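You operate a simulated robot arm through the tools that you are given. There is no shell and no other tool.

Carry out the task below with a simulated two-armed robot. There is one attempt and no reset: what you move stays moved.

TASK
The dryer is waiting: switch it off and on, then start SHIRTS at level IRON.

Only the result counts: the job must be done as asked and must still hold three seconds after the hand-in. Knocking over, shifting, dropping, spilling or breaking anything else fails it. Flat cloth is picked up by pressing the open fingertips on it (5 to 10 N) and closing them slowly along it; thin cloth reads only 2 to 8 mm in the jaws.

THE ROBOT
Two 7-joint arms with fingered hands on one trunk that stands fixed in place. Base frame: the origin is at the foot of the trunk, x ahead of it, y to its left, z up. Lengths are in mm, angles in rad, forces in N, time in s.
The left shoulder is at [106, 173, 997], the right one opposite. With the tool pointing down near the work surface each hand reaches from about 440 to 860 mm from the base axis, measured 20 degrees to its own side. Payload 3.5 kg a hand.
Tool frame (each hand has its own): the origin (TCP) lies between the finger pads and is the grasp point; the fingertips stand 25 mm ahead of it; z points along the fingers, y is the line along which they close. The gripper opens to 88 mm; its body begins 29 mm behind the TCP. The gripper is a hand of 3 fingers: y runs from the thumb to the fingers, the wrist lies at [-13, -97, -162] in the tool frame, and closing takes about 1.5 s.
Orientation is that of the tool frame in the base frame, as [roll, pitch, yaw] about the fixed x, y, z axes, in that order (R = Rz(yaw) Ry(pitch) Rx(roll)). With the fingers straight down and the wrist toward the robot, the tool's x, y and z point along [0, 1, 0], [1, 0, 0] and [0, 0, -1] of the base frame.

THE INTERFACE
- The arms move only by the tool arm_command. It takes "left_deltas", "right_deltas" or both (then of equal length, played together; a hand with none holds still); each is a list of rows, each an object of numbers (a shift or turn left out is 0, a gripper value left out holds the last): "x", "y", "z": the shift along the base's x, y, z in units of 250 mm (1.0 is 250 mm); "ax", "ay", "az": the turn, a rotation vector about the base's x, y, z in units of 90 degrees (1.0 is 90 degrees). In form: [{"x": .., "y": .., "z": .., "ax": .., "ay": .., "az": ..}, ...]. A call has 1 to 20 rows; each row is the pose to reach, as a shift and turn from the pose commanded when the call began. "left_jaw" and "right_jaw" are, for a hand that has rows, the gripper command, from -1 (shut) to 1 (fully open), values between in proportion, set as the call begins (left out, the last holds). A call with a number of a shift or a turn outside -1 to 1 is refused whole. Rows are played at 5 a second. More than 50 mm and 0.15 rad between two rows, or a gripper value outside its range, and nothing of the call is played. Where a pose cannot be reached the arm comes as near as it can. A force on the tool above 40 N (or 10 N above the force at the start of the call, whichever is more), or a blocked arm, ends the call early, and 0.2 s more pass. The fingers move at their own pace (about 72 mm/s each) and stop on an object; they squeeze with about 21 N. The grip force told is the motor's: it shows also when the fingers shut on nothing. Time passes only in rows, and 0.2 s behind the last, so rows that repeat a pose let the fingers close. It gives the time, the measured TCP pose, the force on the tool (base axes), the opening and the grip force at its end, in the units of the frame above (readings bear some noise), with the torque about the TCP (base axes, N m) and any sound that the robot's microphone picked up.
- Cameras (640 x 400 px; columns grow to the right, rows downward): "scene" is now at [250.7, -49.5, 1244.6]; the picture's right is [-0.51, -0.84, 0.18], its down [-0.38, 0.04, -0.92] and it looks along [0.77, -0.54, -0.34] (base axes); focal length 332 px, centre (320, 200). "left" rides on the left gripper at [-58, -85, -99] in its tool frame; the picture's right is [-0.67, -0.35, 0.66], its down [0.69, -0.63, 0.37] and it looks along [0.28, 0.69, 0.66] (tool axes); focal length 261 px, centre (320, 200). "right" rides on the right gripper at [58, -85, -99] in its tool frame; the picture's right is [-0.67, 0.35, -0.66], its down [-0.69, -0.63, 0.37] and it looks along [-0.28, 0.69, 0.66] (tool axes); focal length 261 px, centre (320, 200). There is no depth. A picture from a camera that has moved, and an enlarged one, comes with that camera's place and axes in the base frame and with its lens.
- snapshot(camera): a new picture of that camera. It takes no simulated time.
- lift_body(by): moves the trunk up (or, below 0, down) by that many mm; the arms and the scene camera ride with it, the base frame stays. It gives what a move gives, with no picture.
- set_fingers(index, middle, thumb_bend, thumb_turn, hand): sets how far each is bent, from 0 (flat) to 1 (curled in); at 0.3 the hand is open as for a grip, at 0.7 the pads meet at the TCP. One left out holds its place. A second passes; each finger stops where it meets its share of the squeeze, and holds until it gets a number again. A gripper value or a shape takes the hand back. It gives what a move gives, with no picture; readings hold the bend of each and the force on the fingers (four entries, about 0 where the hand has none), thumb and palm. thumb_turn goes from beside the hand (0) to across from the fingers (1), as for a grip.
- preshape(shape, hand): the hand has 3 fingers and takes this shape, open, in about a second: jaw (thumb against the fingers, like two jaws); tri (thumb and two fingers); tip (a fingertip pinch); poke (one finger out to press); point (the index stretched); flat (the hand flat); cup (the hand cupped); fist (a fist). The gripper value then closes the fingers along that shape, each until it touches; the sizes above hold for jaw. It gives what a move gives, with no picture.
- turn_head(pan, tilt): turns the head with the scene camera to pan (to the left, within 1.501 rad either way) and tilt (down, from -0.506 to 1.204), counted from straight ahead of the robot (the tilt from the chest, where the trunk bows). It gives what a move gives.
- inspect(camera, box): a new picture of the part [left, top, right, bottom] of that camera's present view, enlarged. It takes no simulated time.
- job_done(): hands the job in; it is judged then, once.

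Nothing tells you positions but the pictures and the camera data. Unless the task says otherwise, let go and move clear before handing in.

The tools are called after "Request:" as a command line: name --argument value ..., lists and objects as JSON in quotes. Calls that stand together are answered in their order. arm_command: Moves the arms, as the interface text tells. Its arguments: {"type":"object","properties":{"left_deltas":{"type":"array","items":{"type":"object","properties":{"x":{"type":"number"},"y":{"type":"number"},"z":{"type":"number"},"ax":{"type":"number"},"ay":{"type":"number"},"az":{"type":"number"}}}},"left_jaw":{"type":"number"},"right_deltas":{"type":"array","items":{"type":"object","properties":{"x":{"type":"number"},"y":{"type":"number"},"z":{"type":"number"},"ax":{"type":"number"},"ay":{"type":"number"},"az":{"type":"number"}}}},"right_jaw":{"type":"number"}},"required":[]} The other tools are called the same way: lift_body (by) moves the trunk up or down; preshape (shape, hand) gives the hand a shape; set_fingers (index, middle, thumb_bend, thumb_turn, hand) moves the fingers one by one; turn_head (pan, tilt) turns the head that bears the scene camera; snapshot (camera) takes a picture; inspect (camera, box) takes an enlarged picture of a part of a camera's view; job_done () hands the job in.

At the start:

```text
t: 0.0
left_eef_pos: [459.9, -81.6, 1101.4]
left_tcp_rot: [-3.141, 0.0, 1.572]
left_contact_force: [0.1, 0.2, -0.2]
left_wrist_torque: [0.03, -0.02, 0.04]
left_gripper_width: 87.8
left_grasp_force: 0.0
left_shape: jaw
left_bend: [0.3, 0.3, 0.3, 0.98]
left_finger forces: [0.0, 0.0, 0.0, 0.0, 0.0, 0.0]
right_eef_pos: [376.7, -407.1, 1102.7]
right_tcp_rot: [3.139, 0.002, 1.571]
right_contact_force: [0.3, -0.4, -0.7]
right_wrist_torque: [-0.02, -0.02, 0.0]
right_gripper_width: 87.9
right_grasp_force: 0.1
right_shape: jaw
right_bend: [0.3, 0.3, 0.3, 0.98]
right_finger forces: [0.1, 0.1, 0.0, 0.0, 0.0, 0.1]
trunk travel left (down, up): [-100.0, 355.0]
head pan, tilt (commanded): [-0.574, 0.072]
```

scene: 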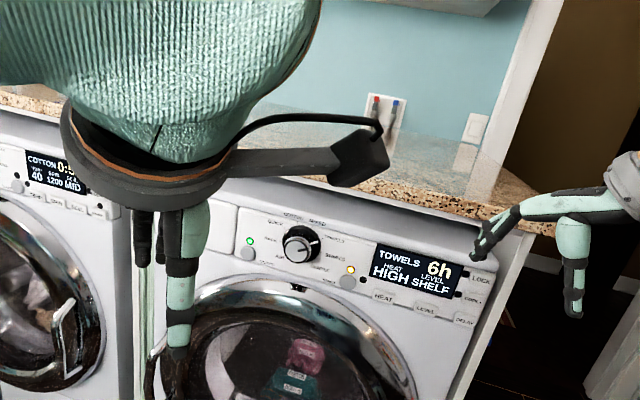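
right: 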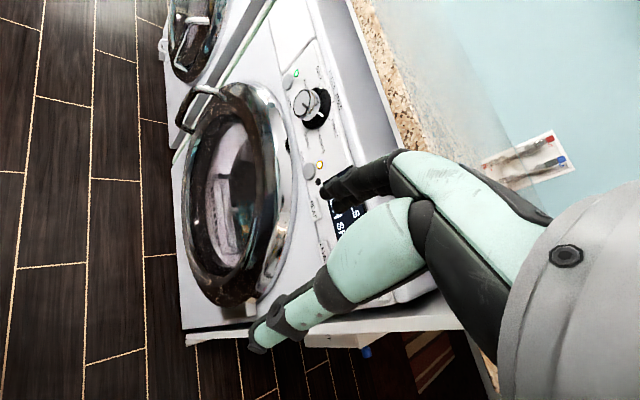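
left: 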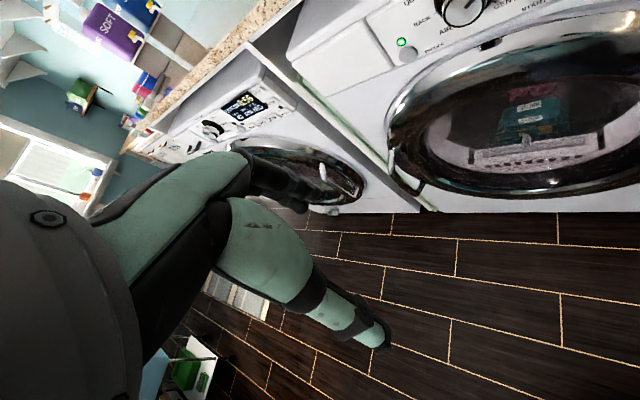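

The dryer on the right has a program knob, a power button with a green light, a start button with an amber light and a display. I'll look at the panel more closely before moving.

Request:
inspect --camera "scene" --box '[220, 200, 360, 300]'

Request:
inspect --camera "scene" --box '[350, 230, 510, 340]'

Request:
inspect --camera "right" --box '[260, 50, 400, 260]'

```text
4.00 times, centred on (290, 250) of scene
camera zoom: at [250.7, -49.5, 1244.6], right [-0.51, -0.84, 0.18], down [-0.38, 0.04, -0.92], along [0.77, -0.54, -0.34], focal length 1328 px, centre (440, 0)
```

zoom: 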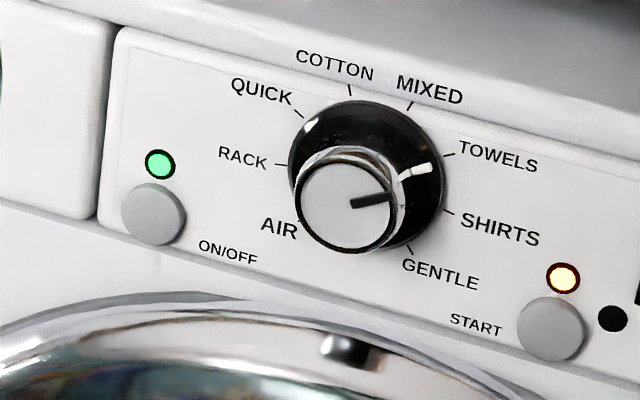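

```text
3.64 times, centred on (430, 285) of scene
camera zoom: at [250.7, -49.5, 1244.6], right [-0.51, -0.84, 0.18], down [-0.38, 0.04, -0.92], along [0.77, -0.54, -0.34], focal length 1207 px, centre (-80, -109)
```

zoom: 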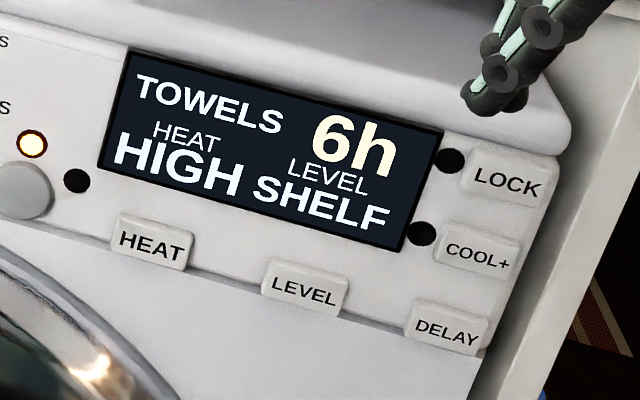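

```text
1.90 times, centred on (330, 155) of right
camera zoom: at [291.1, -349.4, 1202.4], right [0.35, -0.67, 0.66], down [-0.63, -0.69, -0.37], along [0.69, -0.28, -0.66], focal length 496 px, centre (301, 286)
```

zoom: 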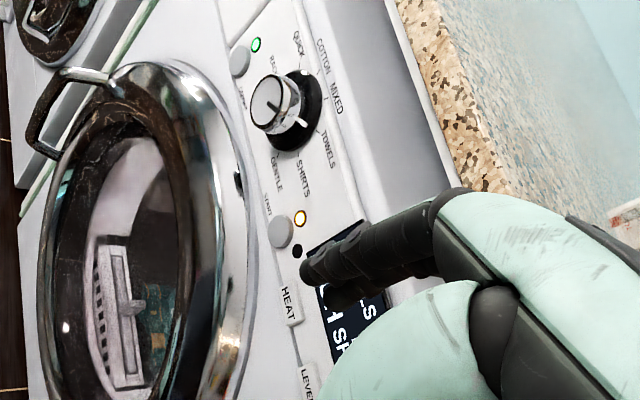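

The ON/OFF button triangulates to roughly (801,-286,890) and the START button to (659,-437,885). The panel faces back toward the robot, about 43° off straight. I'll centre the head on it for a better view.

Request:
turn_head --pan -0.68 --tilt 0.3

Request:
snapshot --camera "scene"

```text
t: 0.8
left_eef_pos: [459.6, -81.5, 1100.6]
left_tcp_rot: [-3.141, 0.0, 1.574]
left_contact_force: [-0.1, -1.0, -0.3]
left_wrist_torque: [0.01, -0.02, 0.03]
left_gripper_width: 87.6
left_grasp_force: 0.0
left_shape: jaw
left_bend: [0.3, 0.3, 0.3, 0.98]
left_finger forces: [0.0, 0.1, 0.0, 0.1, 0.0, 0.0]
right_eef_pos: [376.5, -407.7, 1103.1]
right_tcp_rot: [-3.141, -0.001, 1.569]
right_contact_force: [0.5, 0.4, -0.8]
right_wrist_torque: [0.03, 0.0, 0.0]
right_gripper_width: 87.6
right_grasp_force: 0.0
right_shape: jaw
right_bend: [0.3, 0.3, 0.3, 0.98]
right_finger forces: [0.0, 0.1, 0.0, 0.0, 0.0, 0.1]
trunk travel left (down, up): [-100.0, 355.0]
head pan, tilt (commanded): [-0.681, 0.3]
```

```text
taken
camera scene: at [239.8, -58.5, 1226.0], right [-0.6, -0.78, 0.2], down [-0.53, 0.19, -0.83], along [0.61, -0.6, -0.52], focal length 332 px, centre (320, 200)
```

scene: 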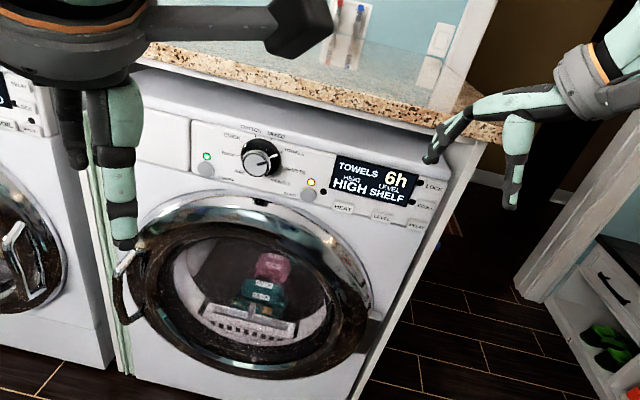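

The panel is well in view and nothing blocks it. Next I'll put the right hand into the poke shape and see where its finger ends up.

Request:
preshape --hand "right" --shape "poke"

Request:
snapshot --camera "right"

Request:
inspect --camera "scene" --box '[400, 20, 640, 220]'

```text
t: 1.6
left_eef_pos: [459.2, -83.7, 1101.1]
left_tcp_rot: [3.141, 0.0, 1.571]
left_contact_force: [0.1, -0.2, -1.1]
left_wrist_torque: [-0.02, -0.01, -0.01]
left_gripper_width: 87.7
left_grasp_force: 0.1
left_shape: jaw
left_bend: [0.3, 0.3, 0.3, 0.98]
left_finger forces: [0.1, 0.0, 0.0, 0.0, 0.1, 0.0]
right_eef_pos: [376.5, -407.9, 1103.3]
right_tcp_rot: [-3.141, 0.002, 1.572]
right_contact_force: [0.4, -0.7, 0.0]
right_wrist_torque: [-0.02, 0.02, -0.02]
right_gripper_width: 0.0
right_grasp_force: 0.0
right_shape: poke
right_bend: [0.7, 0.7, 1.0, 1.0]
right_finger forces: [0.0, 0.0, 0.0, 0.1, 0.0, 0.1]
trunk travel left (down, up): [-100.0, 355.0]
head pan, tilt (commanded): [-0.681, 0.3]
```

```text
taken
camera right: at [291.1, -349.4, 1202.3], right [0.35, -0.67, 0.66], down [-0.63, -0.69, -0.37], along [0.69, -0.28, -0.66], focal length 261 px, centre (320, 200)
```

right: 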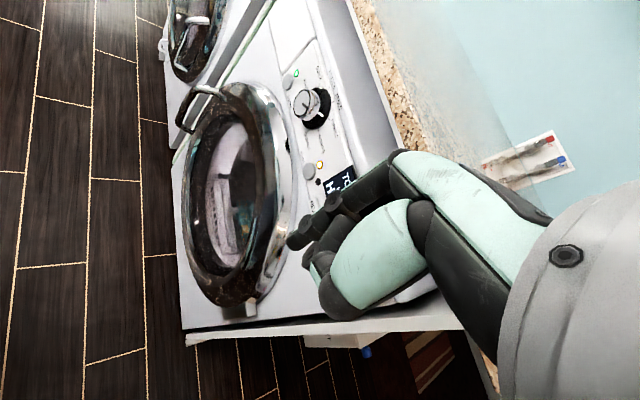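

```text
2.00 times, centred on (520, 120) of scene
camera zoom: at [239.8, -58.5, 1225.9], right [-0.6, -0.78, 0.2], down [-0.53, 0.19, -0.83], along [0.61, -0.6, -0.52], focal length 664 px, centre (-80, 360)
```

zoom: 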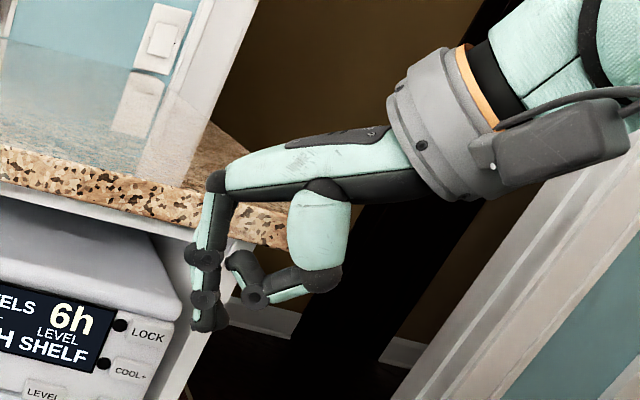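

The poke shape leaves the fingers hanging straight with the thumb curled in. I need to know whether one or two fingertips are out.

Request:
inspect --camera "right" --box '[260, 130, 460, 340]'

Request:
inspect --camera "scene" --box '[470, 90, 570, 200]'

```text
1.90 times, centred on (360, 235) of right
camera zoom: at [291.1, -349.4, 1202.3], right [0.35, -0.67, 0.66], down [-0.63, -0.69, -0.37], along [0.69, -0.28, -0.66], focal length 496 px, centre (244, 133)
```

zoom: 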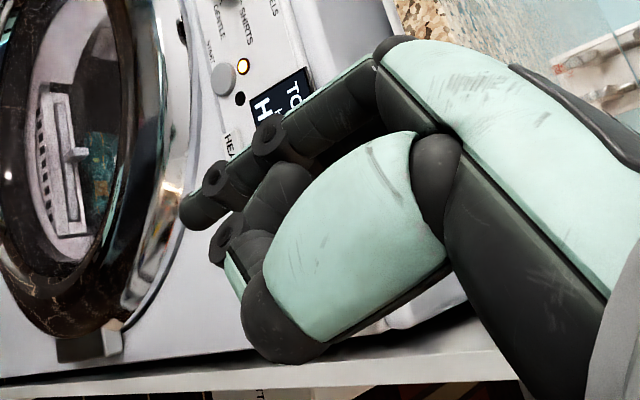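

```text
3.64 times, centred on (520, 145) of scene
camera zoom: at [239.8, -58.5, 1225.9], right [-0.6, -0.78, 0.2], down [-0.53, 0.19, -0.83], along [0.61, -0.6, -0.52], focal length 1207 px, centre (-407, 400)
```

zoom: 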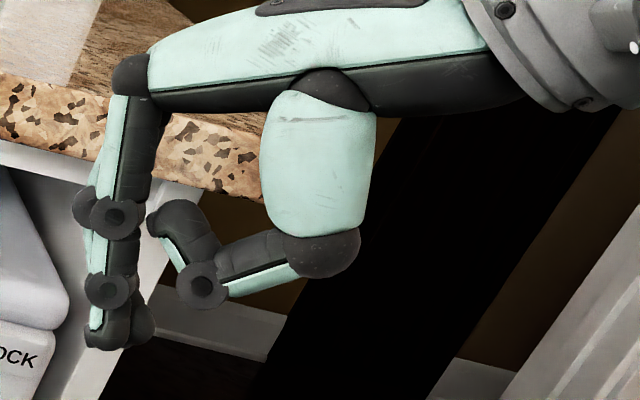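

In the poke shape both fingers are out, side by side. I'll take sharper views of the panel from the new head position to fix its geometry.

Request:
inspect --camera "scene" --box '[180, 110, 340, 210]'

Request:
inspect --camera "scene" --box '[290, 140, 450, 240]'

Request:
inspect --camera "right" --box '[270, 50, 370, 210]'

Request:
inspect --camera "left" --box '[380, 0, 640, 160]'

```text
4.00 times, centred on (260, 160) of scene
camera zoom: at [239.8, -58.5, 1225.9], right [-0.6, -0.78, 0.2], down [-0.53, 0.19, -0.83], along [0.61, -0.6, -0.52], focal length 1328 px, centre (560, 360)
```

zoom: 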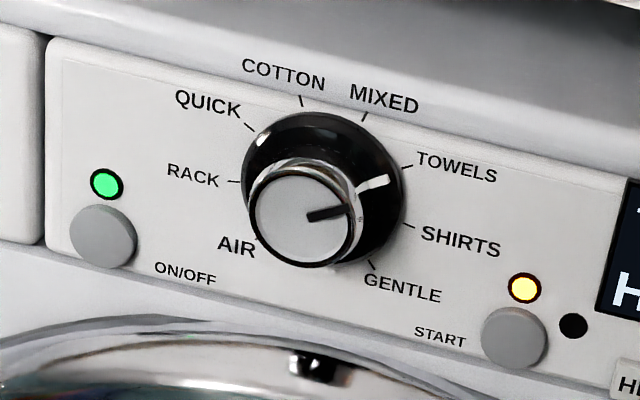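

```text
4.00 times, centred on (370, 190) of scene
camera zoom: at [239.8, -58.5, 1225.9], right [-0.6, -0.78, 0.2], down [-0.53, 0.19, -0.83], along [0.61, -0.6, -0.52], focal length 1328 px, centre (120, 240)
```

zoom: 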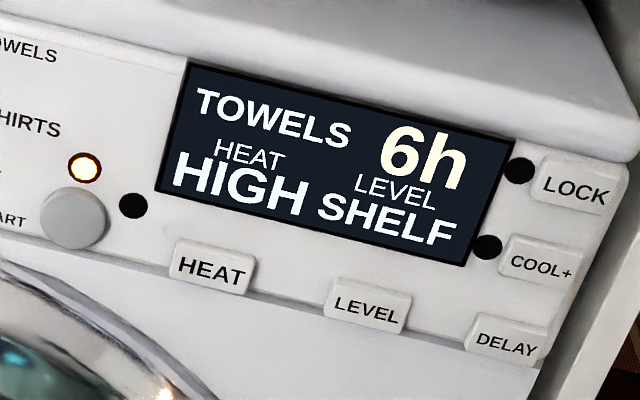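

```text
2.50 times, centred on (320, 130) of right
camera zoom: at [291.1, -349.4, 1202.3], right [0.35, -0.67, 0.66], down [-0.63, -0.69, -0.37], along [0.69, -0.28, -0.66], focal length 652 px, centre (320, 375)
```

zoom: 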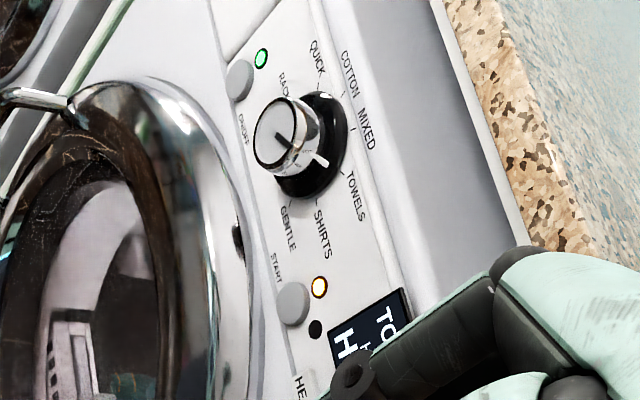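

```text
2.46 times, centred on (510, 80) of left
camera zoom: at [375.5, -140.6, 1200.8], right [-0.35, -0.67, -0.66], down [-0.63, 0.68, -0.37], along [0.69, 0.29, -0.66], focal length 642 px, centre (-148, 495)
```

zoom: 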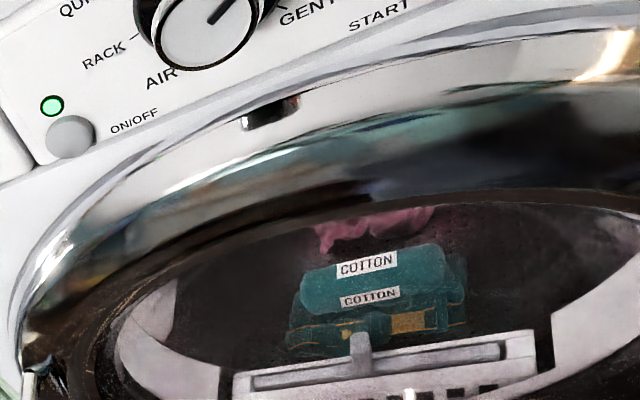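

The panel turns out to be vertical, with its outward normal about (-0.72, 0.69, 0). Estimated positions are ON/OFF (808,-288,886), START (660,-437,885), LEVEL (552,-547,873) and the knob face (712,-342,939), which stands out about 32 mm. I'll yaw the right hand toward the panel while staying well clear of it.

Request:
arm_command --right_deltas '[{"x": 0.05, "y": 0.04, "az": -0.08}, {"x": 0.1, "y": 0.08, "az": -0.16}, {"x": 0.15, "y": 0.12, "az": -0.245}, {"x": 0.2, "y": 0.16, "az": -0.33}, {"x": 0.25, "y": 0.2, "az": -0.41}, {"x": 0.3, "y": 0.24, "az": -0.489}]'

Request:
set_fingers --hand "right" --index 0.0 --middle 1.0 --thumb_bend 1.0 --thumb_turn 1.0

Request:
snapshot --camera "scene"

Request:
snapshot --camera "right"

```text
t: 3.0
left_eef_pos: [461.0, -81.3, 1100.8]
left_tcp_rot: [-3.139, 0.001, 1.572]
left_contact_force: [0.2, 0.6, -0.4]
left_wrist_torque: [-0.02, 0.01, -0.01]
left_gripper_width: 87.8
left_grasp_force: 0.0
left_shape: jaw
left_bend: [0.3, 0.3, 0.3, 0.98]
left_finger forces: [0.1, 0.1, 0.1, 0.0, 0.0, 0.0]
right_eef_pos: [449.8, -345.0, 1102.2]
right_tcp_rot: [-3.141, 0.001, 0.8]
right_contact_force: [-0.6, -0.3, -0.2]
right_wrist_torque: [0.06, 0.04, 0.02]
right_gripper_width: 0.0
right_grasp_force: 0.1
right_shape: poke
right_bend: [0.7, 0.7, 1.0, 1.0]
right_finger forces: [0.1, 0.0, 0.1, 0.0, 0.0, 0.0]
trunk travel left (down, up): [-100.0, 355.0]
head pan, tilt (commanded): [-0.681, 0.3]
```

```text
t: 4.0
left_eef_pos: [459.3, -82.1, 1101.8]
left_tcp_rot: [-3.141, 0.0, 1.572]
left_contact_force: [0.4, -0.3, 0.1]
left_wrist_torque: [0.01, -0.01, -0.01]
left_gripper_width: 87.6
left_grasp_force: 0.2
left_shape: jaw
left_bend: [0.3, 0.3, 0.3, 0.98]
left_finger forces: [0.0, 0.0, 0.0, 0.0, 0.1, 0.1]
right_eef_pos: [450.9, -345.9, 1103.2]
right_tcp_rot: [-3.14, 0.0, 0.803]
right_contact_force: [0.4, -0.7, -0.2]
right_wrist_torque: [0.0, 0.01, 0.0]
right_gripper_width: 36.1
right_grasp_force: 0.0
right_shape: fingers
right_bend: [0.0, 1.0, 1.0, 1.0]
right_finger forces: [0.0, 0.0, 0.0, 0.0, 0.0, 0.1]
trunk travel left (down, up): [-100.0, 355.0]
head pan, tilt (commanded): [-0.681, 0.3]
```

```text
taken
camera scene: at [239.9, -58.5, 1225.9], right [-0.6, -0.78, 0.2], down [-0.53, 0.19, -0.83], along [0.61, -0.6, -0.52], focal length 332 px, centre (320, 200)
```

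scene: 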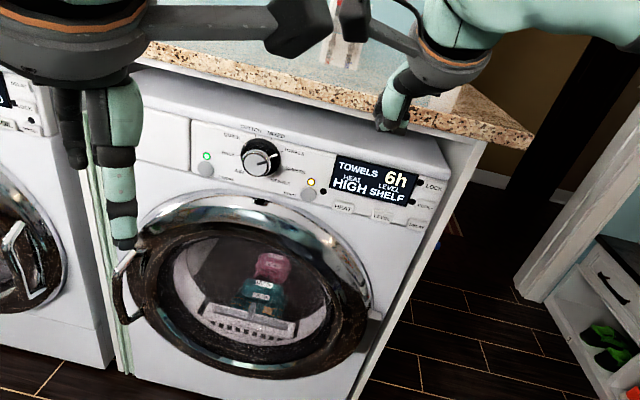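

```text
taken
camera right: at [428.4, -244.9, 1202.7], right [-0.21, -0.72, 0.66], down [-0.93, -0.06, -0.37], along [0.3, -0.69, -0.66], focal length 261 px, centre (320, 200)
```

right: 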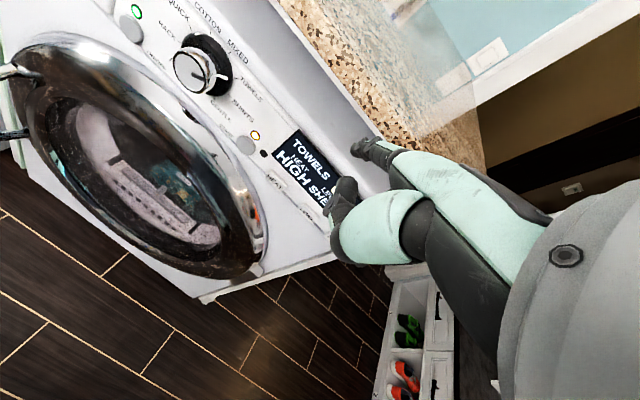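

The index is now stretched out ahead of the palm. I'll zoom in to see its shape and locate the tip.

Request:
inspect --camera "right" --box '[310, 110, 470, 280]'

Request:
inspect --camera "scene" --box '[340, 0, 500, 150]'

Request:
snapshot --camera "left"

```text
2.35 times, centred on (390, 195) of right
camera zoom: at [428.4, -244.9, 1202.7], right [-0.21, -0.72, 0.66], down [-0.93, -0.06, -0.37], along [0.3, -0.69, -0.66], focal length 613 px, centre (155, 212)
```

zoom: 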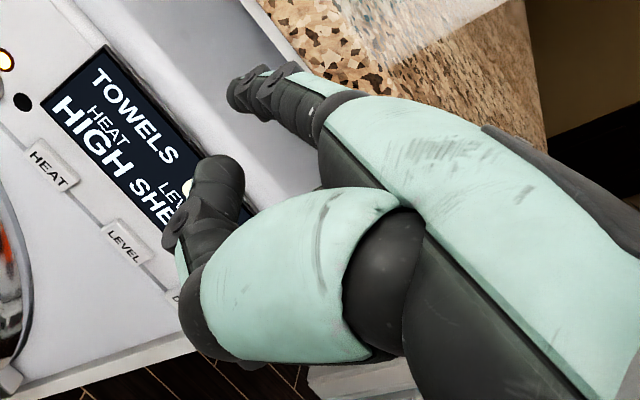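

```text
2.67 times, centred on (420, 75) of scene
camera zoom: at [239.9, -58.5, 1225.9], right [-0.6, -0.78, 0.2], down [-0.53, 0.19, -0.83], along [0.61, -0.6, -0.52], focal length 885 px, centre (53, 533)
```

zoom: 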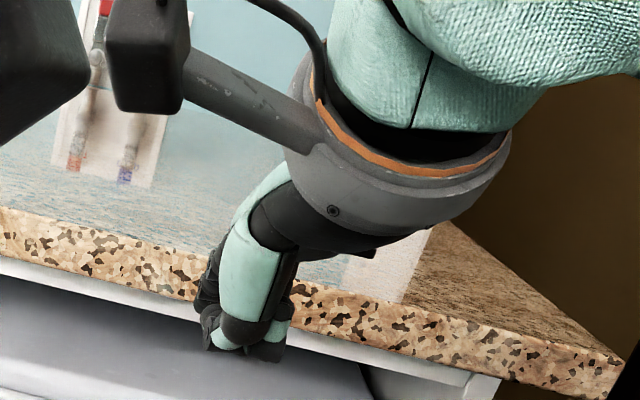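

```text
taken
camera left: at [375.6, -140.6, 1200.8], right [-0.35, -0.67, -0.66], down [-0.63, 0.68, -0.37], along [0.69, 0.29, -0.66], focal length 261 px, centre (320, 200)
```

left: 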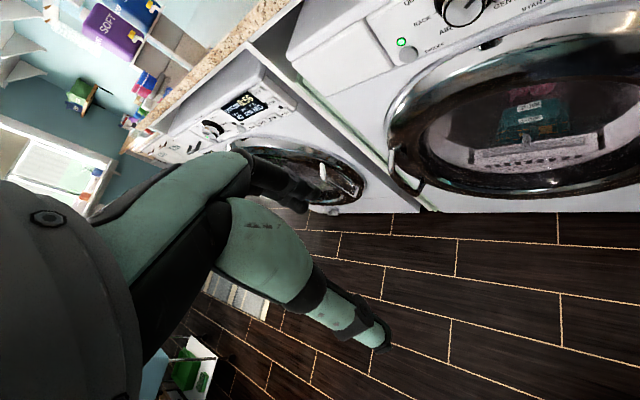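

The stretched index is hard to see from here. Instead I'll use the index bent so its tip lies ahead of the TCP and pitch the hand so the tool axis points straight at the panel, which also suits gripping the knob later. First I'll test whether that pose can be reached in free space.

Request:
set_fingers --hand "right" --index 0.7 --middle 1.0 --thumb_bend 1.0 --thumb_turn 1.0

Request:
arm_command --right_deltas '[{"x": 0.0367, "y": 0.001, "z": -0.04, "ax": -0.0579, "ay": -0.06}, {"x": 0.0733, "y": 0.003, "z": -0.08, "ax": -0.1158, "ay": -0.1199}, {"x": 0.11, "y": 0.004, "z": -0.12, "ax": -0.1736, "ay": -0.1799}, {"x": 0.1467, "y": 0.005, "z": -0.16, "ax": -0.2315, "ay": -0.2398}, {"x": 0.1833, "y": 0.007, "z": -0.2, "ax": -0.2894, "ay": -0.2998}, {"x": 0.22, "y": 0.008, "z": -0.24, "ax": -0.3473, "ay": -0.3597}, {"x": 0.2567, "y": 0.009, "z": -0.28, "ax": -0.4051, "ay": -0.4197}, {"x": 0.2933, "y": 0.011, "z": -0.32, "ax": -0.463, "ay": -0.4796}, {"x": 0.33, "y": 0.012, "z": -0.36, "ax": -0.5209, "ay": -0.5396}, {"x": 0.3667, "y": 0.013, "z": -0.4, "ax": -0.5788, "ay": -0.5995}, {"x": 0.4033, "y": 0.015, "z": -0.44, "ax": -0.6366, "ay": -0.6595}, {"x": 0.44, "y": 0.016, "z": -0.48, "ax": -0.6945, "ay": -0.7194}]'

Request:
snapshot --camera "scene"

Request:
snapshot --camera "right"

```text
t: 5.0
left_eef_pos: [459.9, -82.0, 1101.6]
left_tcp_rot: [3.141, 0.002, 1.572]
left_contact_force: [-1.1, 0.9, -0.1]
left_wrist_torque: [0.02, 0.0, -0.01]
left_gripper_width: 87.8
left_grasp_force: 0.0
left_shape: jaw
left_bend: [0.3, 0.3, 0.3, 0.98]
left_finger forces: [0.0, 0.1, 0.0, 0.1, 0.0, 0.0]
right_eef_pos: [448.8, -345.5, 1103.8]
right_tcp_rot: [-3.141, 0.001, 0.802]
right_contact_force: [0.2, -1.4, -0.1]
right_wrist_torque: [0.04, -0.03, -0.01]
right_gripper_width: 14.8
right_grasp_force: 0.0
right_shape: fingers
right_bend: [0.38, 1.0, 0.98, 1.0]
right_finger forces: [0.0, 0.0, 0.0, 0.1, 0.0, 0.0]
trunk travel left (down, up): [-100.0, 355.0]
head pan, tilt (commanded): [-0.681, 0.3]
```

```text
t: 7.7
left_eef_pos: [457.3, -80.0, 1102.4]
left_tcp_rot: [-3.14, 0.003, 1.573]
left_contact_force: [-0.3, 0.7, 0.4]
left_wrist_torque: [-0.03, 0.03, 0.01]
left_gripper_width: 87.8
left_grasp_force: 0.0
left_shape: jaw
left_bend: [0.3, 0.3, 0.3, 0.98]
left_finger forces: [0.1, 0.0, 0.1, 0.1, 0.1, 0.0]
right_eef_pos: [555.2, -325.9, 1076.2]
right_tcp_rot: [1.568, 0.012, 0.799]
right_contact_force: [0.4, 0.6, -0.3]
right_wrist_torque: [0.01, 0.03, -0.04]
right_gripper_width: 14.7
right_grasp_force: 0.0
right_shape: fingers
right_bend: [0.38, 1.0, 0.98, 1.0]
right_finger forces: [0.0, 0.1, 0.0, 0.1, 0.0, 0.0]
right hand out of reach, approached as far as the arm can: row 8, 9, 10, 11, 12
trunk travel left (down, up): [-100.0, 355.0]
head pan, tilt (commanded): [-0.681, 0.3]
```

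```text
taken
camera scene: at [239.1, -56.8, 1226.3], right [-0.6, -0.78, 0.2], down [-0.53, 0.18, -0.83], along [0.61, -0.6, -0.52], focal length 332 px, centre (320, 200)
```

scene: 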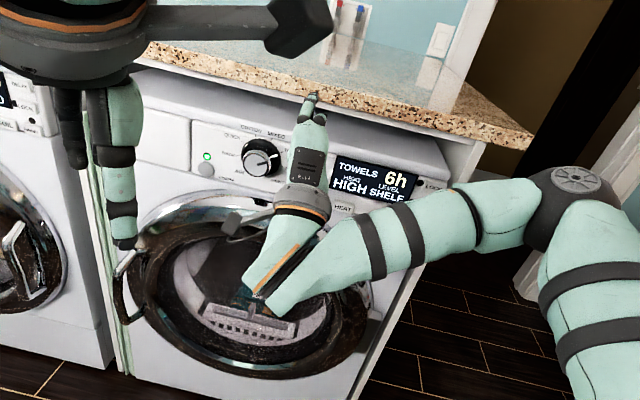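

```text
taken
camera right: at [522.6, -216.2, 989.6], right [-0.93, -0.02, 0.35], down [-0.22, -0.75, -0.62], along [0.28, -0.66, 0.7], focal length 261 px, centre (320, 200)
```

right: 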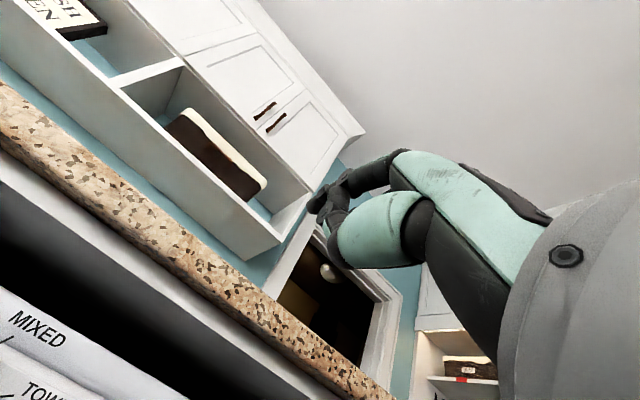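

The panel-facing orientation can be reached, but in this roll the wrist can't get low enough. I'll roll the hand about its pointing axis so the wrist lies beside it rather than below, and test the reach again.

Request:
arm_command --right_deltas '[{"ax": -0.06, "ay": 0.0579}, {"ax": -0.1199, "ay": 0.1158}, {"ax": -0.1799, "ay": 0.1736}, {"ax": -0.2398, "ay": 0.2315}, {"ax": -0.2998, "ay": 0.2894}, {"ax": -0.3597, "ay": 0.3473}, {"ax": -0.4197, "ay": 0.4051}, {"ax": -0.4796, "ay": 0.463}, {"ax": -0.5396, "ay": 0.5209}, {"ax": -0.5995, "ay": 0.5788}, {"ax": -0.6595, "ay": 0.6366}, {"ax": -0.7194, "ay": 0.6945}]'

Request:
snapshot --camera "scene"

Request:
snapshot --camera "right"

```text
t: 10.2
left_eef_pos: [459.2, -82.0, 1101.6]
left_tcp_rot: [3.141, 0.0, 1.573]
left_contact_force: [0.3, 0.3, -0.1]
left_wrist_torque: [0.01, 0.02, 0.0]
left_gripper_width: 87.4
left_grasp_force: 0.1
left_shape: jaw
left_bend: [0.3, 0.3, 0.3, 0.98]
left_finger forces: [0.0, 0.0, 0.0, 0.0, 0.1, 0.1]
right_eef_pos: [555.9, -328.0, 1073.6]
right_tcp_rot: [-1.528, 1.568, -2.296]
right_contact_force: [-0.3, -0.5, 0.5]
right_wrist_torque: [0.0, -0.04, -0.06]
right_gripper_width: 14.5
right_grasp_force: 0.0
right_shape: fingers
right_bend: [0.38, 1.0, 0.98, 1.0]
right_finger forces: [0.0, 0.0, 0.1, 0.0, 0.0, 0.1]
trunk travel left (down, up): [-100.0, 355.0]
head pan, tilt (commanded): [-0.681, 0.3]
```

```text
taken
camera scene: at [239.7, -58.3, 1225.9], right [-0.6, -0.78, 0.2], down [-0.53, 0.19, -0.83], along [0.61, -0.6, -0.52], focal length 332 px, centre (320, 200)
```

scene: 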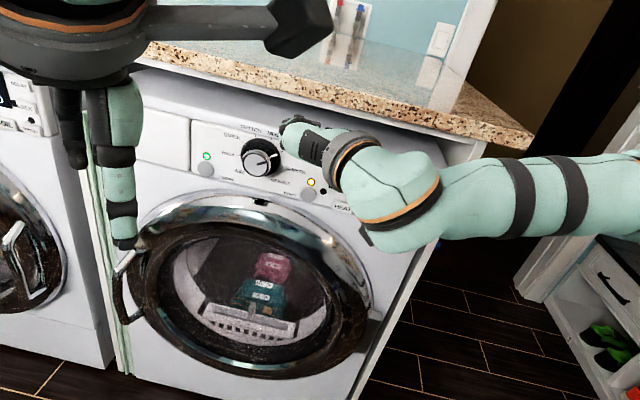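

```text
taken
camera right: at [424.9, -319.7, 1016.3], right [-0.23, 0.71, 0.67], down [-0.17, -0.71, 0.69], along [0.96, 0.04, 0.28], focal length 261 px, centre (320, 200)
```

right: 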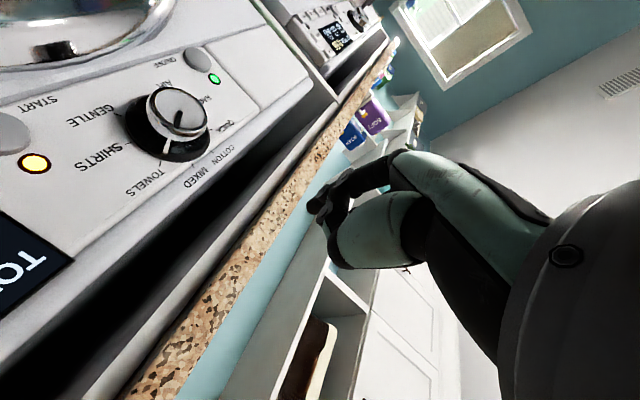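

With this roll the pose is fully reachable, and the right camera sees the panel. I'll lower the hand toward button height, still about 150 mm short of the panel.

Request:
arm_command --right_deltas '[{"z": -0.12}, {"z": -0.24}, {"z": -0.36}, {"z": -0.48}, {"z": -0.6}]'

Request:
snapshot --camera "scene"

Request:
snapshot --camera "right"

```text
t: 11.4
left_eef_pos: [458.8, -82.0, 1101.2]
left_tcp_rot: [-3.142, 0.001, 1.573]
left_contact_force: [0.3, -0.2, -0.4]
left_wrist_torque: [0.0, 0.01, 0.05]
left_gripper_width: 87.6
left_grasp_force: 0.0
left_shape: jaw
left_bend: [0.3, 0.3, 0.3, 0.98]
left_finger forces: [0.1, 0.0, 0.0, 0.0, 0.1, 0.0]
right_eef_pos: [558.7, -328.9, 924.4]
right_tcp_rot: [2.87, 1.569, 2.105]
right_contact_force: [-0.1, -0.4, 0.1]
right_wrist_torque: [0.0, 0.03, -0.04]
right_gripper_width: 14.7
right_grasp_force: 0.2
right_shape: fingers
right_bend: [0.38, 1.0, 0.98, 1.0]
right_finger forces: [0.0, 0.0, 0.0, 0.0, 0.1, 0.1]
trunk travel left (down, up): [-100.0, 355.0]
head pan, tilt (commanded): [-0.681, 0.3]
```

```text
taken
camera scene: at [240.5, -58.7, 1225.7], right [-0.6, -0.78, 0.2], down [-0.53, 0.19, -0.83], along [0.61, -0.6, -0.52], focal length 332 px, centre (320, 200)
```

scene: 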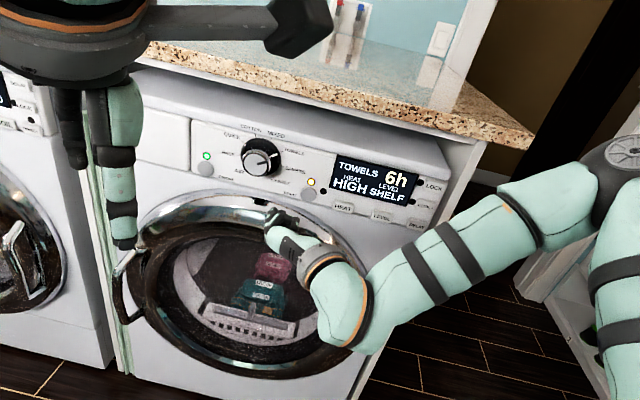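

```text
taken
camera right: at [427.6, -320.9, 865.9], right [-0.23, 0.71, 0.67], down [-0.17, -0.71, 0.69], along [0.96, 0.04, 0.28], focal length 261 px, centre (320, 200)
```

right: 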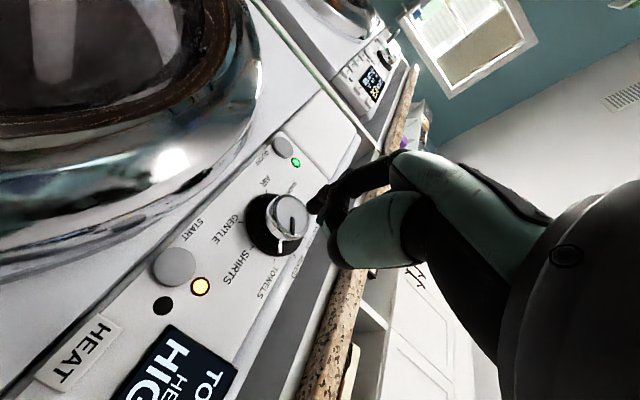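

This pose works, with the right TCP at (559,-329,924) facing the panel. The index got stuck on the thumb, so I'll reform the poke shape and then curl only the middle finger away.

Request:
preshape --hand "right" --shape "poke"

Request:
set_fingers --hand "right" --middle 1.0

Request:
snapshot --camera "right"

Request:
inspect --camera "scene" --box '[230, 180, 390, 280]'

```text
t: 12.3
left_eef_pos: [460.0, -80.9, 1102.6]
left_tcp_rot: [3.141, 0.001, 1.572]
left_contact_force: [-0.8, -0.2, -0.1]
left_wrist_torque: [0.01, -0.02, 0.0]
left_gripper_width: 87.8
left_grasp_force: 0.0
left_shape: jaw
left_bend: [0.3, 0.3, 0.3, 0.98]
left_finger forces: [0.0, 0.0, 0.0, 0.0, 0.1, 0.0]
right_eef_pos: [558.1, -328.9, 925.4]
right_tcp_rot: [-0.618, 1.569, -1.386]
right_contact_force: [0.4, 0.4, -0.5]
right_wrist_torque: [-0.01, 0.0, 0.01]
right_gripper_width: 0.0
right_grasp_force: 0.1
right_shape: poke
right_bend: [0.7, 0.7, 1.0, 1.0]
right_finger forces: [0.0, 0.1, 0.0, 0.0, 0.1, 0.0]
trunk travel left (down, up): [-100.0, 355.0]
head pan, tilt (commanded): [-0.681, 0.3]
```

```text
t: 13.3
left_eef_pos: [459.8, -80.8, 1101.8]
left_tcp_rot: [-3.141, 0.0, 1.573]
left_contact_force: [0.2, 0.0, 0.2]
left_wrist_torque: [-0.02, -0.02, 0.01]
left_gripper_width: 87.8
left_grasp_force: 0.1
left_shape: jaw
left_bend: [0.3, 0.3, 0.3, 0.98]
left_finger forces: [0.1, 0.0, 0.1, 0.0, 0.1, 0.0]
right_eef_pos: [559.0, -329.0, 923.8]
right_tcp_rot: [0.394, 1.57, -0.375]
right_contact_force: [0.8, 0.0, 0.3]
right_wrist_torque: [0.03, 0.0, -0.01]
right_gripper_width: 23.0
right_grasp_force: 0.1
right_shape: fingers
right_bend: [0.7, 1.0, 1.0, 1.0]
right_finger forces: [0.0, 0.0, 0.0, 0.1, 0.0, 0.0]
trunk travel left (down, up): [-100.0, 355.0]
head pan, tilt (commanded): [-0.681, 0.3]
```

```text
taken
camera right: at [427.2, -320.8, 866.6], right [-0.23, 0.71, 0.67], down [-0.17, -0.71, 0.69], along [0.96, 0.04, 0.28], focal length 261 px, centre (320, 200)
```

right: 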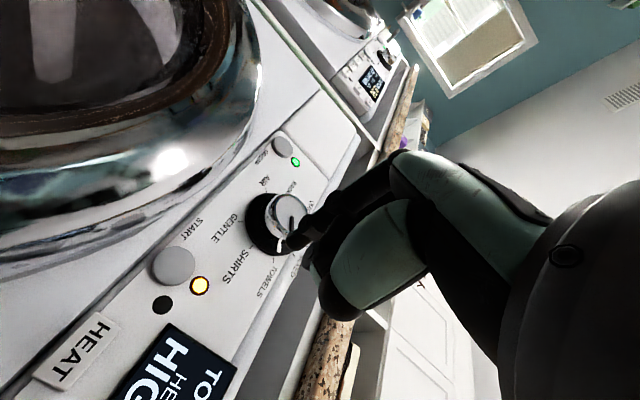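

```text
4.00 times, centred on (310, 230) of scene
camera zoom: at [239.8, -58.5, 1225.9], right [-0.6, -0.78, 0.2], down [-0.53, 0.19, -0.83], along [0.61, -0.6, -0.52], focal length 1328 px, centre (360, 80)
```

zoom: 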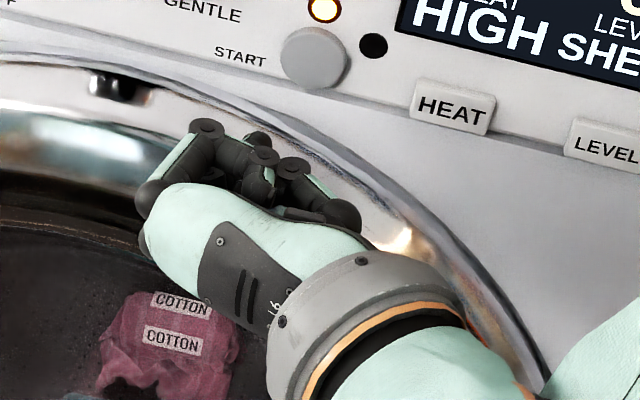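

The index tip is now on its own, about 36 mm ahead of the curled middle finger, which sits above it. I'll pin down the tip position using both cameras.

Request:
inspect --camera "right" --box '[260, 160, 420, 320]'

Request:
inspect --camera "scene" --box '[260, 195, 330, 245]'

```text
2.50 times, centred on (340, 240) of right
camera zoom: at [427.2, -320.8, 866.6], right [-0.23, 0.71, 0.67], down [-0.17, -0.71, 0.69], along [0.96, 0.04, 0.28], focal length 652 px, centre (270, 100)
```

zoom: 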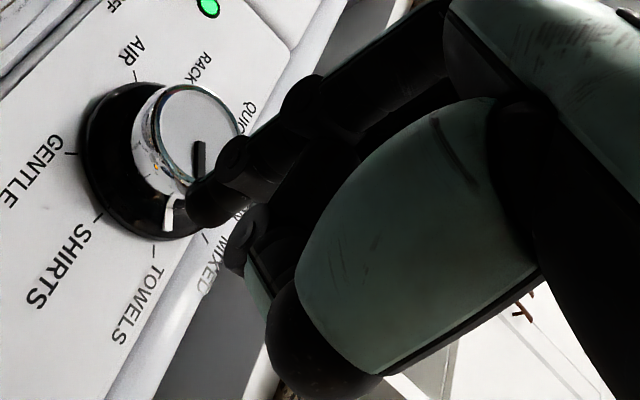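

```text
8.00 times, centred on (295, 220) of scene
camera zoom: at [239.8, -58.5, 1225.9], right [-0.6, -0.78, 0.2], down [-0.53, 0.19, -0.83], along [0.61, -0.6, -0.52], focal length 2655 px, centre (520, 40)
```

zoom: 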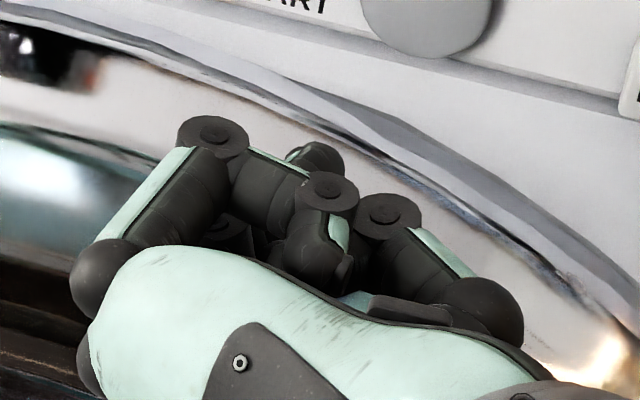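

The index tip is about 25 mm ahead of the TCP and slightly below it, near (577,-344,917). I'll slide the hand sideways at a safe standoff until it is in front of ON/OFF.

Request:
arm_command --right_deltas '[{"x": 0.093, "y": 0.0963, "z": -0.019}, {"x": 0.186, "y": 0.1927, "z": -0.039}, {"x": 0.279, "y": 0.289, "z": -0.058}, {"x": 0.372, "y": 0.3853, "z": -0.077}, {"x": 0.465, "y": 0.4817, "z": -0.097}, {"x": 0.558, "y": 0.578, "z": -0.116}]'

Request:
snapshot --camera "scene"

Request:
snapshot --camera "right"

```text
t: 14.8
left_eef_pos: [459.5, -82.2, 1100.2]
left_tcp_rot: [-3.141, 0.001, 1.573]
left_contact_force: [-0.6, -0.6, -0.5]
left_wrist_torque: [0.02, -0.04, 0.0]
left_gripper_width: 87.6
left_grasp_force: 0.0
left_shape: jaw
left_bend: [0.3, 0.3, 0.3, 0.98]
left_finger forces: [0.1, 0.1, 0.0, 0.0, 0.1, 0.0]
right_eef_pos: [645.3, -249.5, 928.8]
right_tcp_rot: [-0.873, 1.57, -1.639]
right_contact_force: [0.4, 0.5, 0.4]
right_wrist_torque: [0.03, -0.03, 0.03]
right_gripper_width: 22.8
right_grasp_force: 0.2
right_shape: fingers
right_bend: [0.7, 1.0, 1.0, 1.0]
right_finger forces: [0.0, 0.0, 0.0, 0.0, 0.1, 0.0]
right hand out of reach, approached as far as the arm can: row 4, 5, 6
trunk travel left (down, up): [-100.0, 355.0]
head pan, tilt (commanded): [-0.681, 0.3]
```

```text
taken
camera scene: at [240.0, -58.5, 1225.8], right [-0.6, -0.78, 0.2], down [-0.53, 0.19, -0.83], along [0.61, -0.6, -0.52], focal length 332 px, centre (320, 200)
```

scene: 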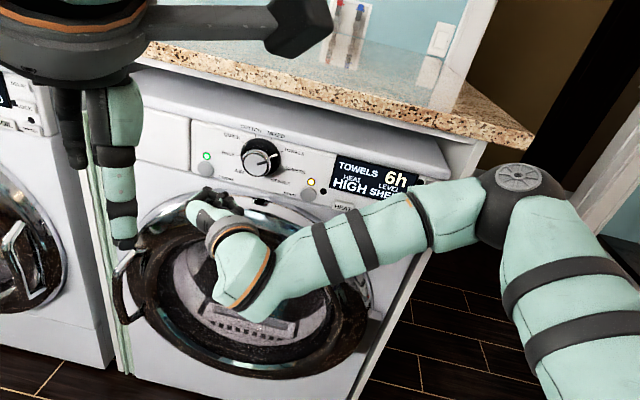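

```text
taken
camera right: at [514.2, -241.7, 871.1], right [-0.23, 0.71, 0.67], down [-0.17, -0.71, 0.69], along [0.96, 0.04, 0.28], focal length 261 px, centre (320, 200)
```

right: 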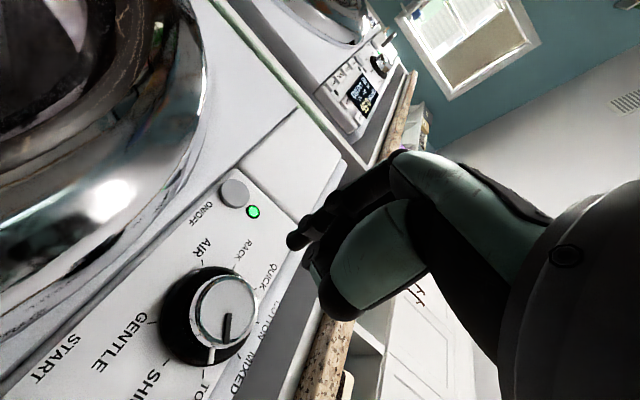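

The wrist runs out of travel in this roll before reaching ON/OFF. For the buttons I'll switch to palm down with the index stretched, first moving the left arm aside for clearance.

Request:
arm_command --left_deltas '[{"y": 0.15}, {"y": 0.3}, {"y": 0.45}, {"y": 0.6}, {"y": 0.75}, {"y": 0.9}]'

Request:
arm_command --right_deltas '[{"x": -0.02, "ax": 0.0679, "ay": -0.0267, "az": -0.0279}, {"x": -0.04, "ax": 0.1357, "ay": -0.0534, "az": -0.0557}, {"x": -0.06, "ax": 0.2036, "ay": -0.0801, "az": -0.0836}, {"x": -0.08, "ax": 0.2714, "ay": -0.1069, "az": -0.1114}, {"x": -0.1, "ax": 0.3393, "ay": -0.1336, "az": -0.1393}, {"x": -0.1, "ax": 0.4071, "ay": -0.1603, "az": -0.1671}, {"x": -0.1, "ax": 0.475, "ay": -0.187, "az": -0.195}, {"x": -0.1, "ax": 0.5429, "ay": -0.2137, "az": -0.2229}, {"x": -0.1, "ax": 0.6107, "ay": -0.2404, "az": -0.2507}, {"x": -0.1, "ax": 0.6786, "ay": -0.2671, "az": -0.2786}, {"x": -0.1, "ax": 0.7464, "ay": -0.2939, "az": -0.3064}, {"x": -0.1, "ax": 0.8143, "ay": -0.3206, "az": -0.3343}, {"x": -0.1, "ax": 0.8821, "ay": -0.3473, "az": -0.3621}, {"x": -0.1, "ax": 0.95, "ay": -0.374, "az": -0.39}]'

Request:
snapshot --camera "scene"

Request:
snapshot --camera "right"

```text
t: 16.1
left_eef_pos: [458.7, 145.0, 1102.6]
left_tcp_rot: [-3.141, 0.001, 1.57]
left_contact_force: [0.0, -0.4, 0.5]
left_wrist_torque: [-0.01, 0.01, -0.01]
left_gripper_width: 87.6
left_grasp_force: 0.2
left_shape: jaw
left_bend: [0.3, 0.3, 0.3, 0.98]
left_finger forces: [0.0, 0.0, 0.1, 0.0, 0.0, 0.1]
right_eef_pos: [644.7, -249.2, 929.6]
right_tcp_rot: [-1.35, 1.567, -2.116]
right_contact_force: [0.1, -0.4, -0.7]
right_wrist_torque: [-0.01, 0.0, 0.0]
right_gripper_width: 22.4
right_grasp_force: 0.1
right_shape: fingers
right_bend: [0.7, 1.0, 1.0, 1.0]
right_finger forces: [0.1, 0.0, 0.1, 0.0, 0.0, 0.1]
trunk travel left (down, up): [-100.0, 355.0]
head pan, tilt (commanded): [-0.681, 0.3]
```

```text
t: 19.1
left_eef_pos: [460.2, 143.1, 1101.5]
left_tcp_rot: [-3.141, -0.001, 1.573]
left_contact_force: [0.5, 0.9, 0.5]
left_wrist_torque: [0.02, 0.02, 0.0]
left_gripper_width: 87.7
left_grasp_force: 0.0
left_shape: jaw
left_bend: [0.3, 0.3, 0.3, 0.98]
left_finger forces: [0.0, 0.1, 0.0, 0.0, 0.0, 0.0]
right_eef_pos: [598.1, -298.4, 944.4]
right_tcp_rot: [2.356, -0.003, 0.806]
right_contact_force: [0.0, 0.6, 0.1]
right_wrist_torque: [-0.02, 0.0, 0.02]
right_gripper_width: 22.6
right_grasp_force: 0.2
right_shape: fingers
right_bend: [0.7, 1.0, 1.0, 1.0]
right_finger forces: [0.1, 0.0, 0.0, 0.0, 0.0, 0.0]
right hand out of reach, approached as far as the arm can: row 1, 2, 3, 4, 5, 6, 7, 8, 9, 10, 11, 12, 13, 14
trunk travel left (down, up): [-100.0, 355.0]
head pan, tilt (commanded): [-0.681, 0.3]
```

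```text
taken
camera scene: at [239.9, -58.4, 1225.9], right [-0.6, -0.78, 0.2], down [-0.53, 0.19, -0.83], along [0.61, -0.6, -0.52], focal length 332 px, centre (320, 200)
```

scene: 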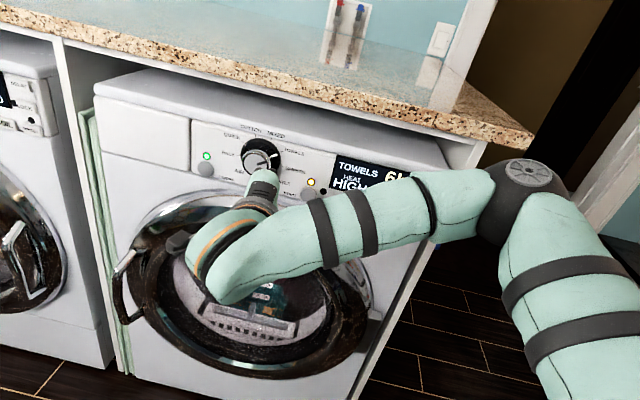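

```text
taken
camera right: at [544.2, -165.3, 954.9], right [-0.62, -0.33, 0.71], down [-0.61, -0.36, -0.71], along [0.49, -0.87, 0.02], focal length 261 px, centre (320, 200)
```

right: 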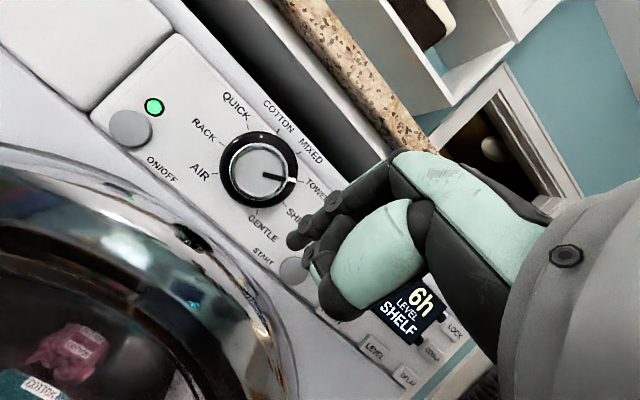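

The elbow is out to the right, so the sideways-wrist roll only fails when the hand is pulled back and should work with the arm further forward. I'll return to that roll nearer the panel, still 35 mm short of the knob.

Request:
arm_command --right_deltas '[{"x": 0.0106, "y": -0.0106, "z": -0.0126, "ax": -0.0679, "ay": 0.0267, "az": 0.0279}, {"x": 0.0211, "y": -0.0211, "z": -0.0251, "ax": -0.1357, "ay": 0.0534, "az": 0.0557}, {"x": 0.0317, "y": -0.0317, "z": -0.0377, "ax": -0.2036, "ay": 0.0801, "az": 0.0836}, {"x": 0.0423, "y": -0.0423, "z": -0.0503, "ax": -0.2714, "ay": 0.1069, "az": 0.1114}, {"x": 0.0529, "y": -0.0529, "z": -0.0629, "ax": -0.3393, "ay": 0.1336, "az": 0.1393}, {"x": 0.0634, "y": -0.0634, "z": -0.0754, "ax": -0.4071, "ay": 0.1603, "az": 0.1671}, {"x": 0.074, "y": -0.074, "z": -0.088, "ax": -0.475, "ay": 0.187, "az": 0.195}, {"x": 0.0846, "y": -0.0846, "z": -0.1006, "ax": -0.5429, "ay": 0.2137, "az": 0.2229}, {"x": 0.0951, "y": -0.0951, "z": -0.1131, "ax": -0.6107, "ay": 0.2404, "az": 0.2507}, {"x": 0.1057, "y": -0.1057, "z": -0.1257, "ax": -0.6786, "ay": 0.2671, "az": 0.2786}, {"x": 0.1163, "y": -0.1163, "z": -0.1383, "ax": -0.7464, "ay": 0.2939, "az": 0.3064}, {"x": 0.1269, "y": -0.1269, "z": -0.1509, "ax": -0.8143, "ay": 0.3206, "az": 0.3343}, {"x": 0.1374, "y": -0.1374, "z": -0.1634, "ax": -0.8821, "ay": 0.3473, "az": 0.3621}, {"x": 0.148, "y": -0.148, "z": -0.176, "ax": -0.95, "ay": 0.374, "az": 0.39}]'

Request:
snapshot --camera "scene"

Request:
snapshot --camera "right"

```text
t: 22.1
left_eef_pos: [460.6, 141.2, 1103.5]
left_tcp_rot: [3.141, 0.001, 1.573]
left_contact_force: [-0.1, 0.0, 0.0]
left_wrist_torque: [0.05, 0.0, -0.01]
left_gripper_width: 87.8
left_grasp_force: 0.0
left_shape: jaw
left_bend: [0.3, 0.3, 0.3, 0.98]
left_finger forces: [0.0, 0.1, 0.0, 0.0, 0.0, 0.1]
right_eef_pos: [631.9, -333.6, 904.9]
right_tcp_rot: [-1.927, 1.569, -2.693]
right_contact_force: [-0.9, 0.1, -0.9]
right_wrist_torque: [-0.02, 0.0, 0.04]
right_gripper_width: 23.0
right_grasp_force: 0.0
right_shape: fingers
right_bend: [0.7, 1.0, 1.0, 1.0]
right_finger forces: [0.0, 0.1, 0.1, 0.0, 0.0, 0.0]
trunk travel left (down, up): [-100.0, 355.0]
head pan, tilt (commanded): [-0.681, 0.3]
```

```text
taken
camera scene: at [239.8, -58.6, 1225.9], right [-0.6, -0.78, 0.2], down [-0.53, 0.19, -0.83], along [0.61, -0.6, -0.52], focal length 332 px, centre (320, 200)
```

scene: 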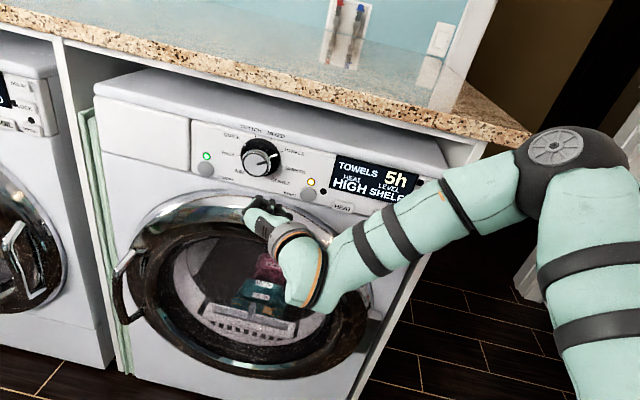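

```text
taken
camera right: at [501.0, -325.6, 846.5], right [-0.23, 0.71, 0.67], down [-0.17, -0.71, 0.69], along [0.96, 0.04, 0.28], focal length 261 px, centre (320, 200)
```

right: 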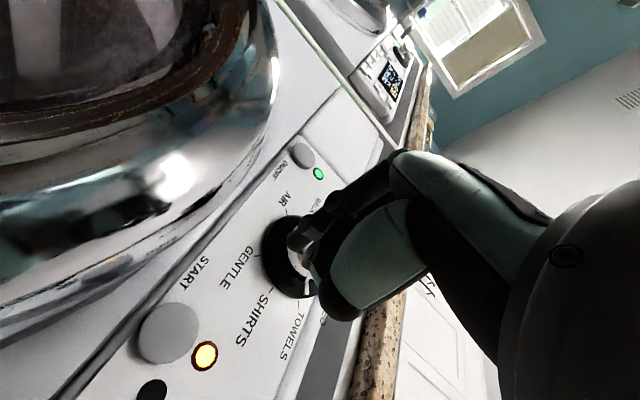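

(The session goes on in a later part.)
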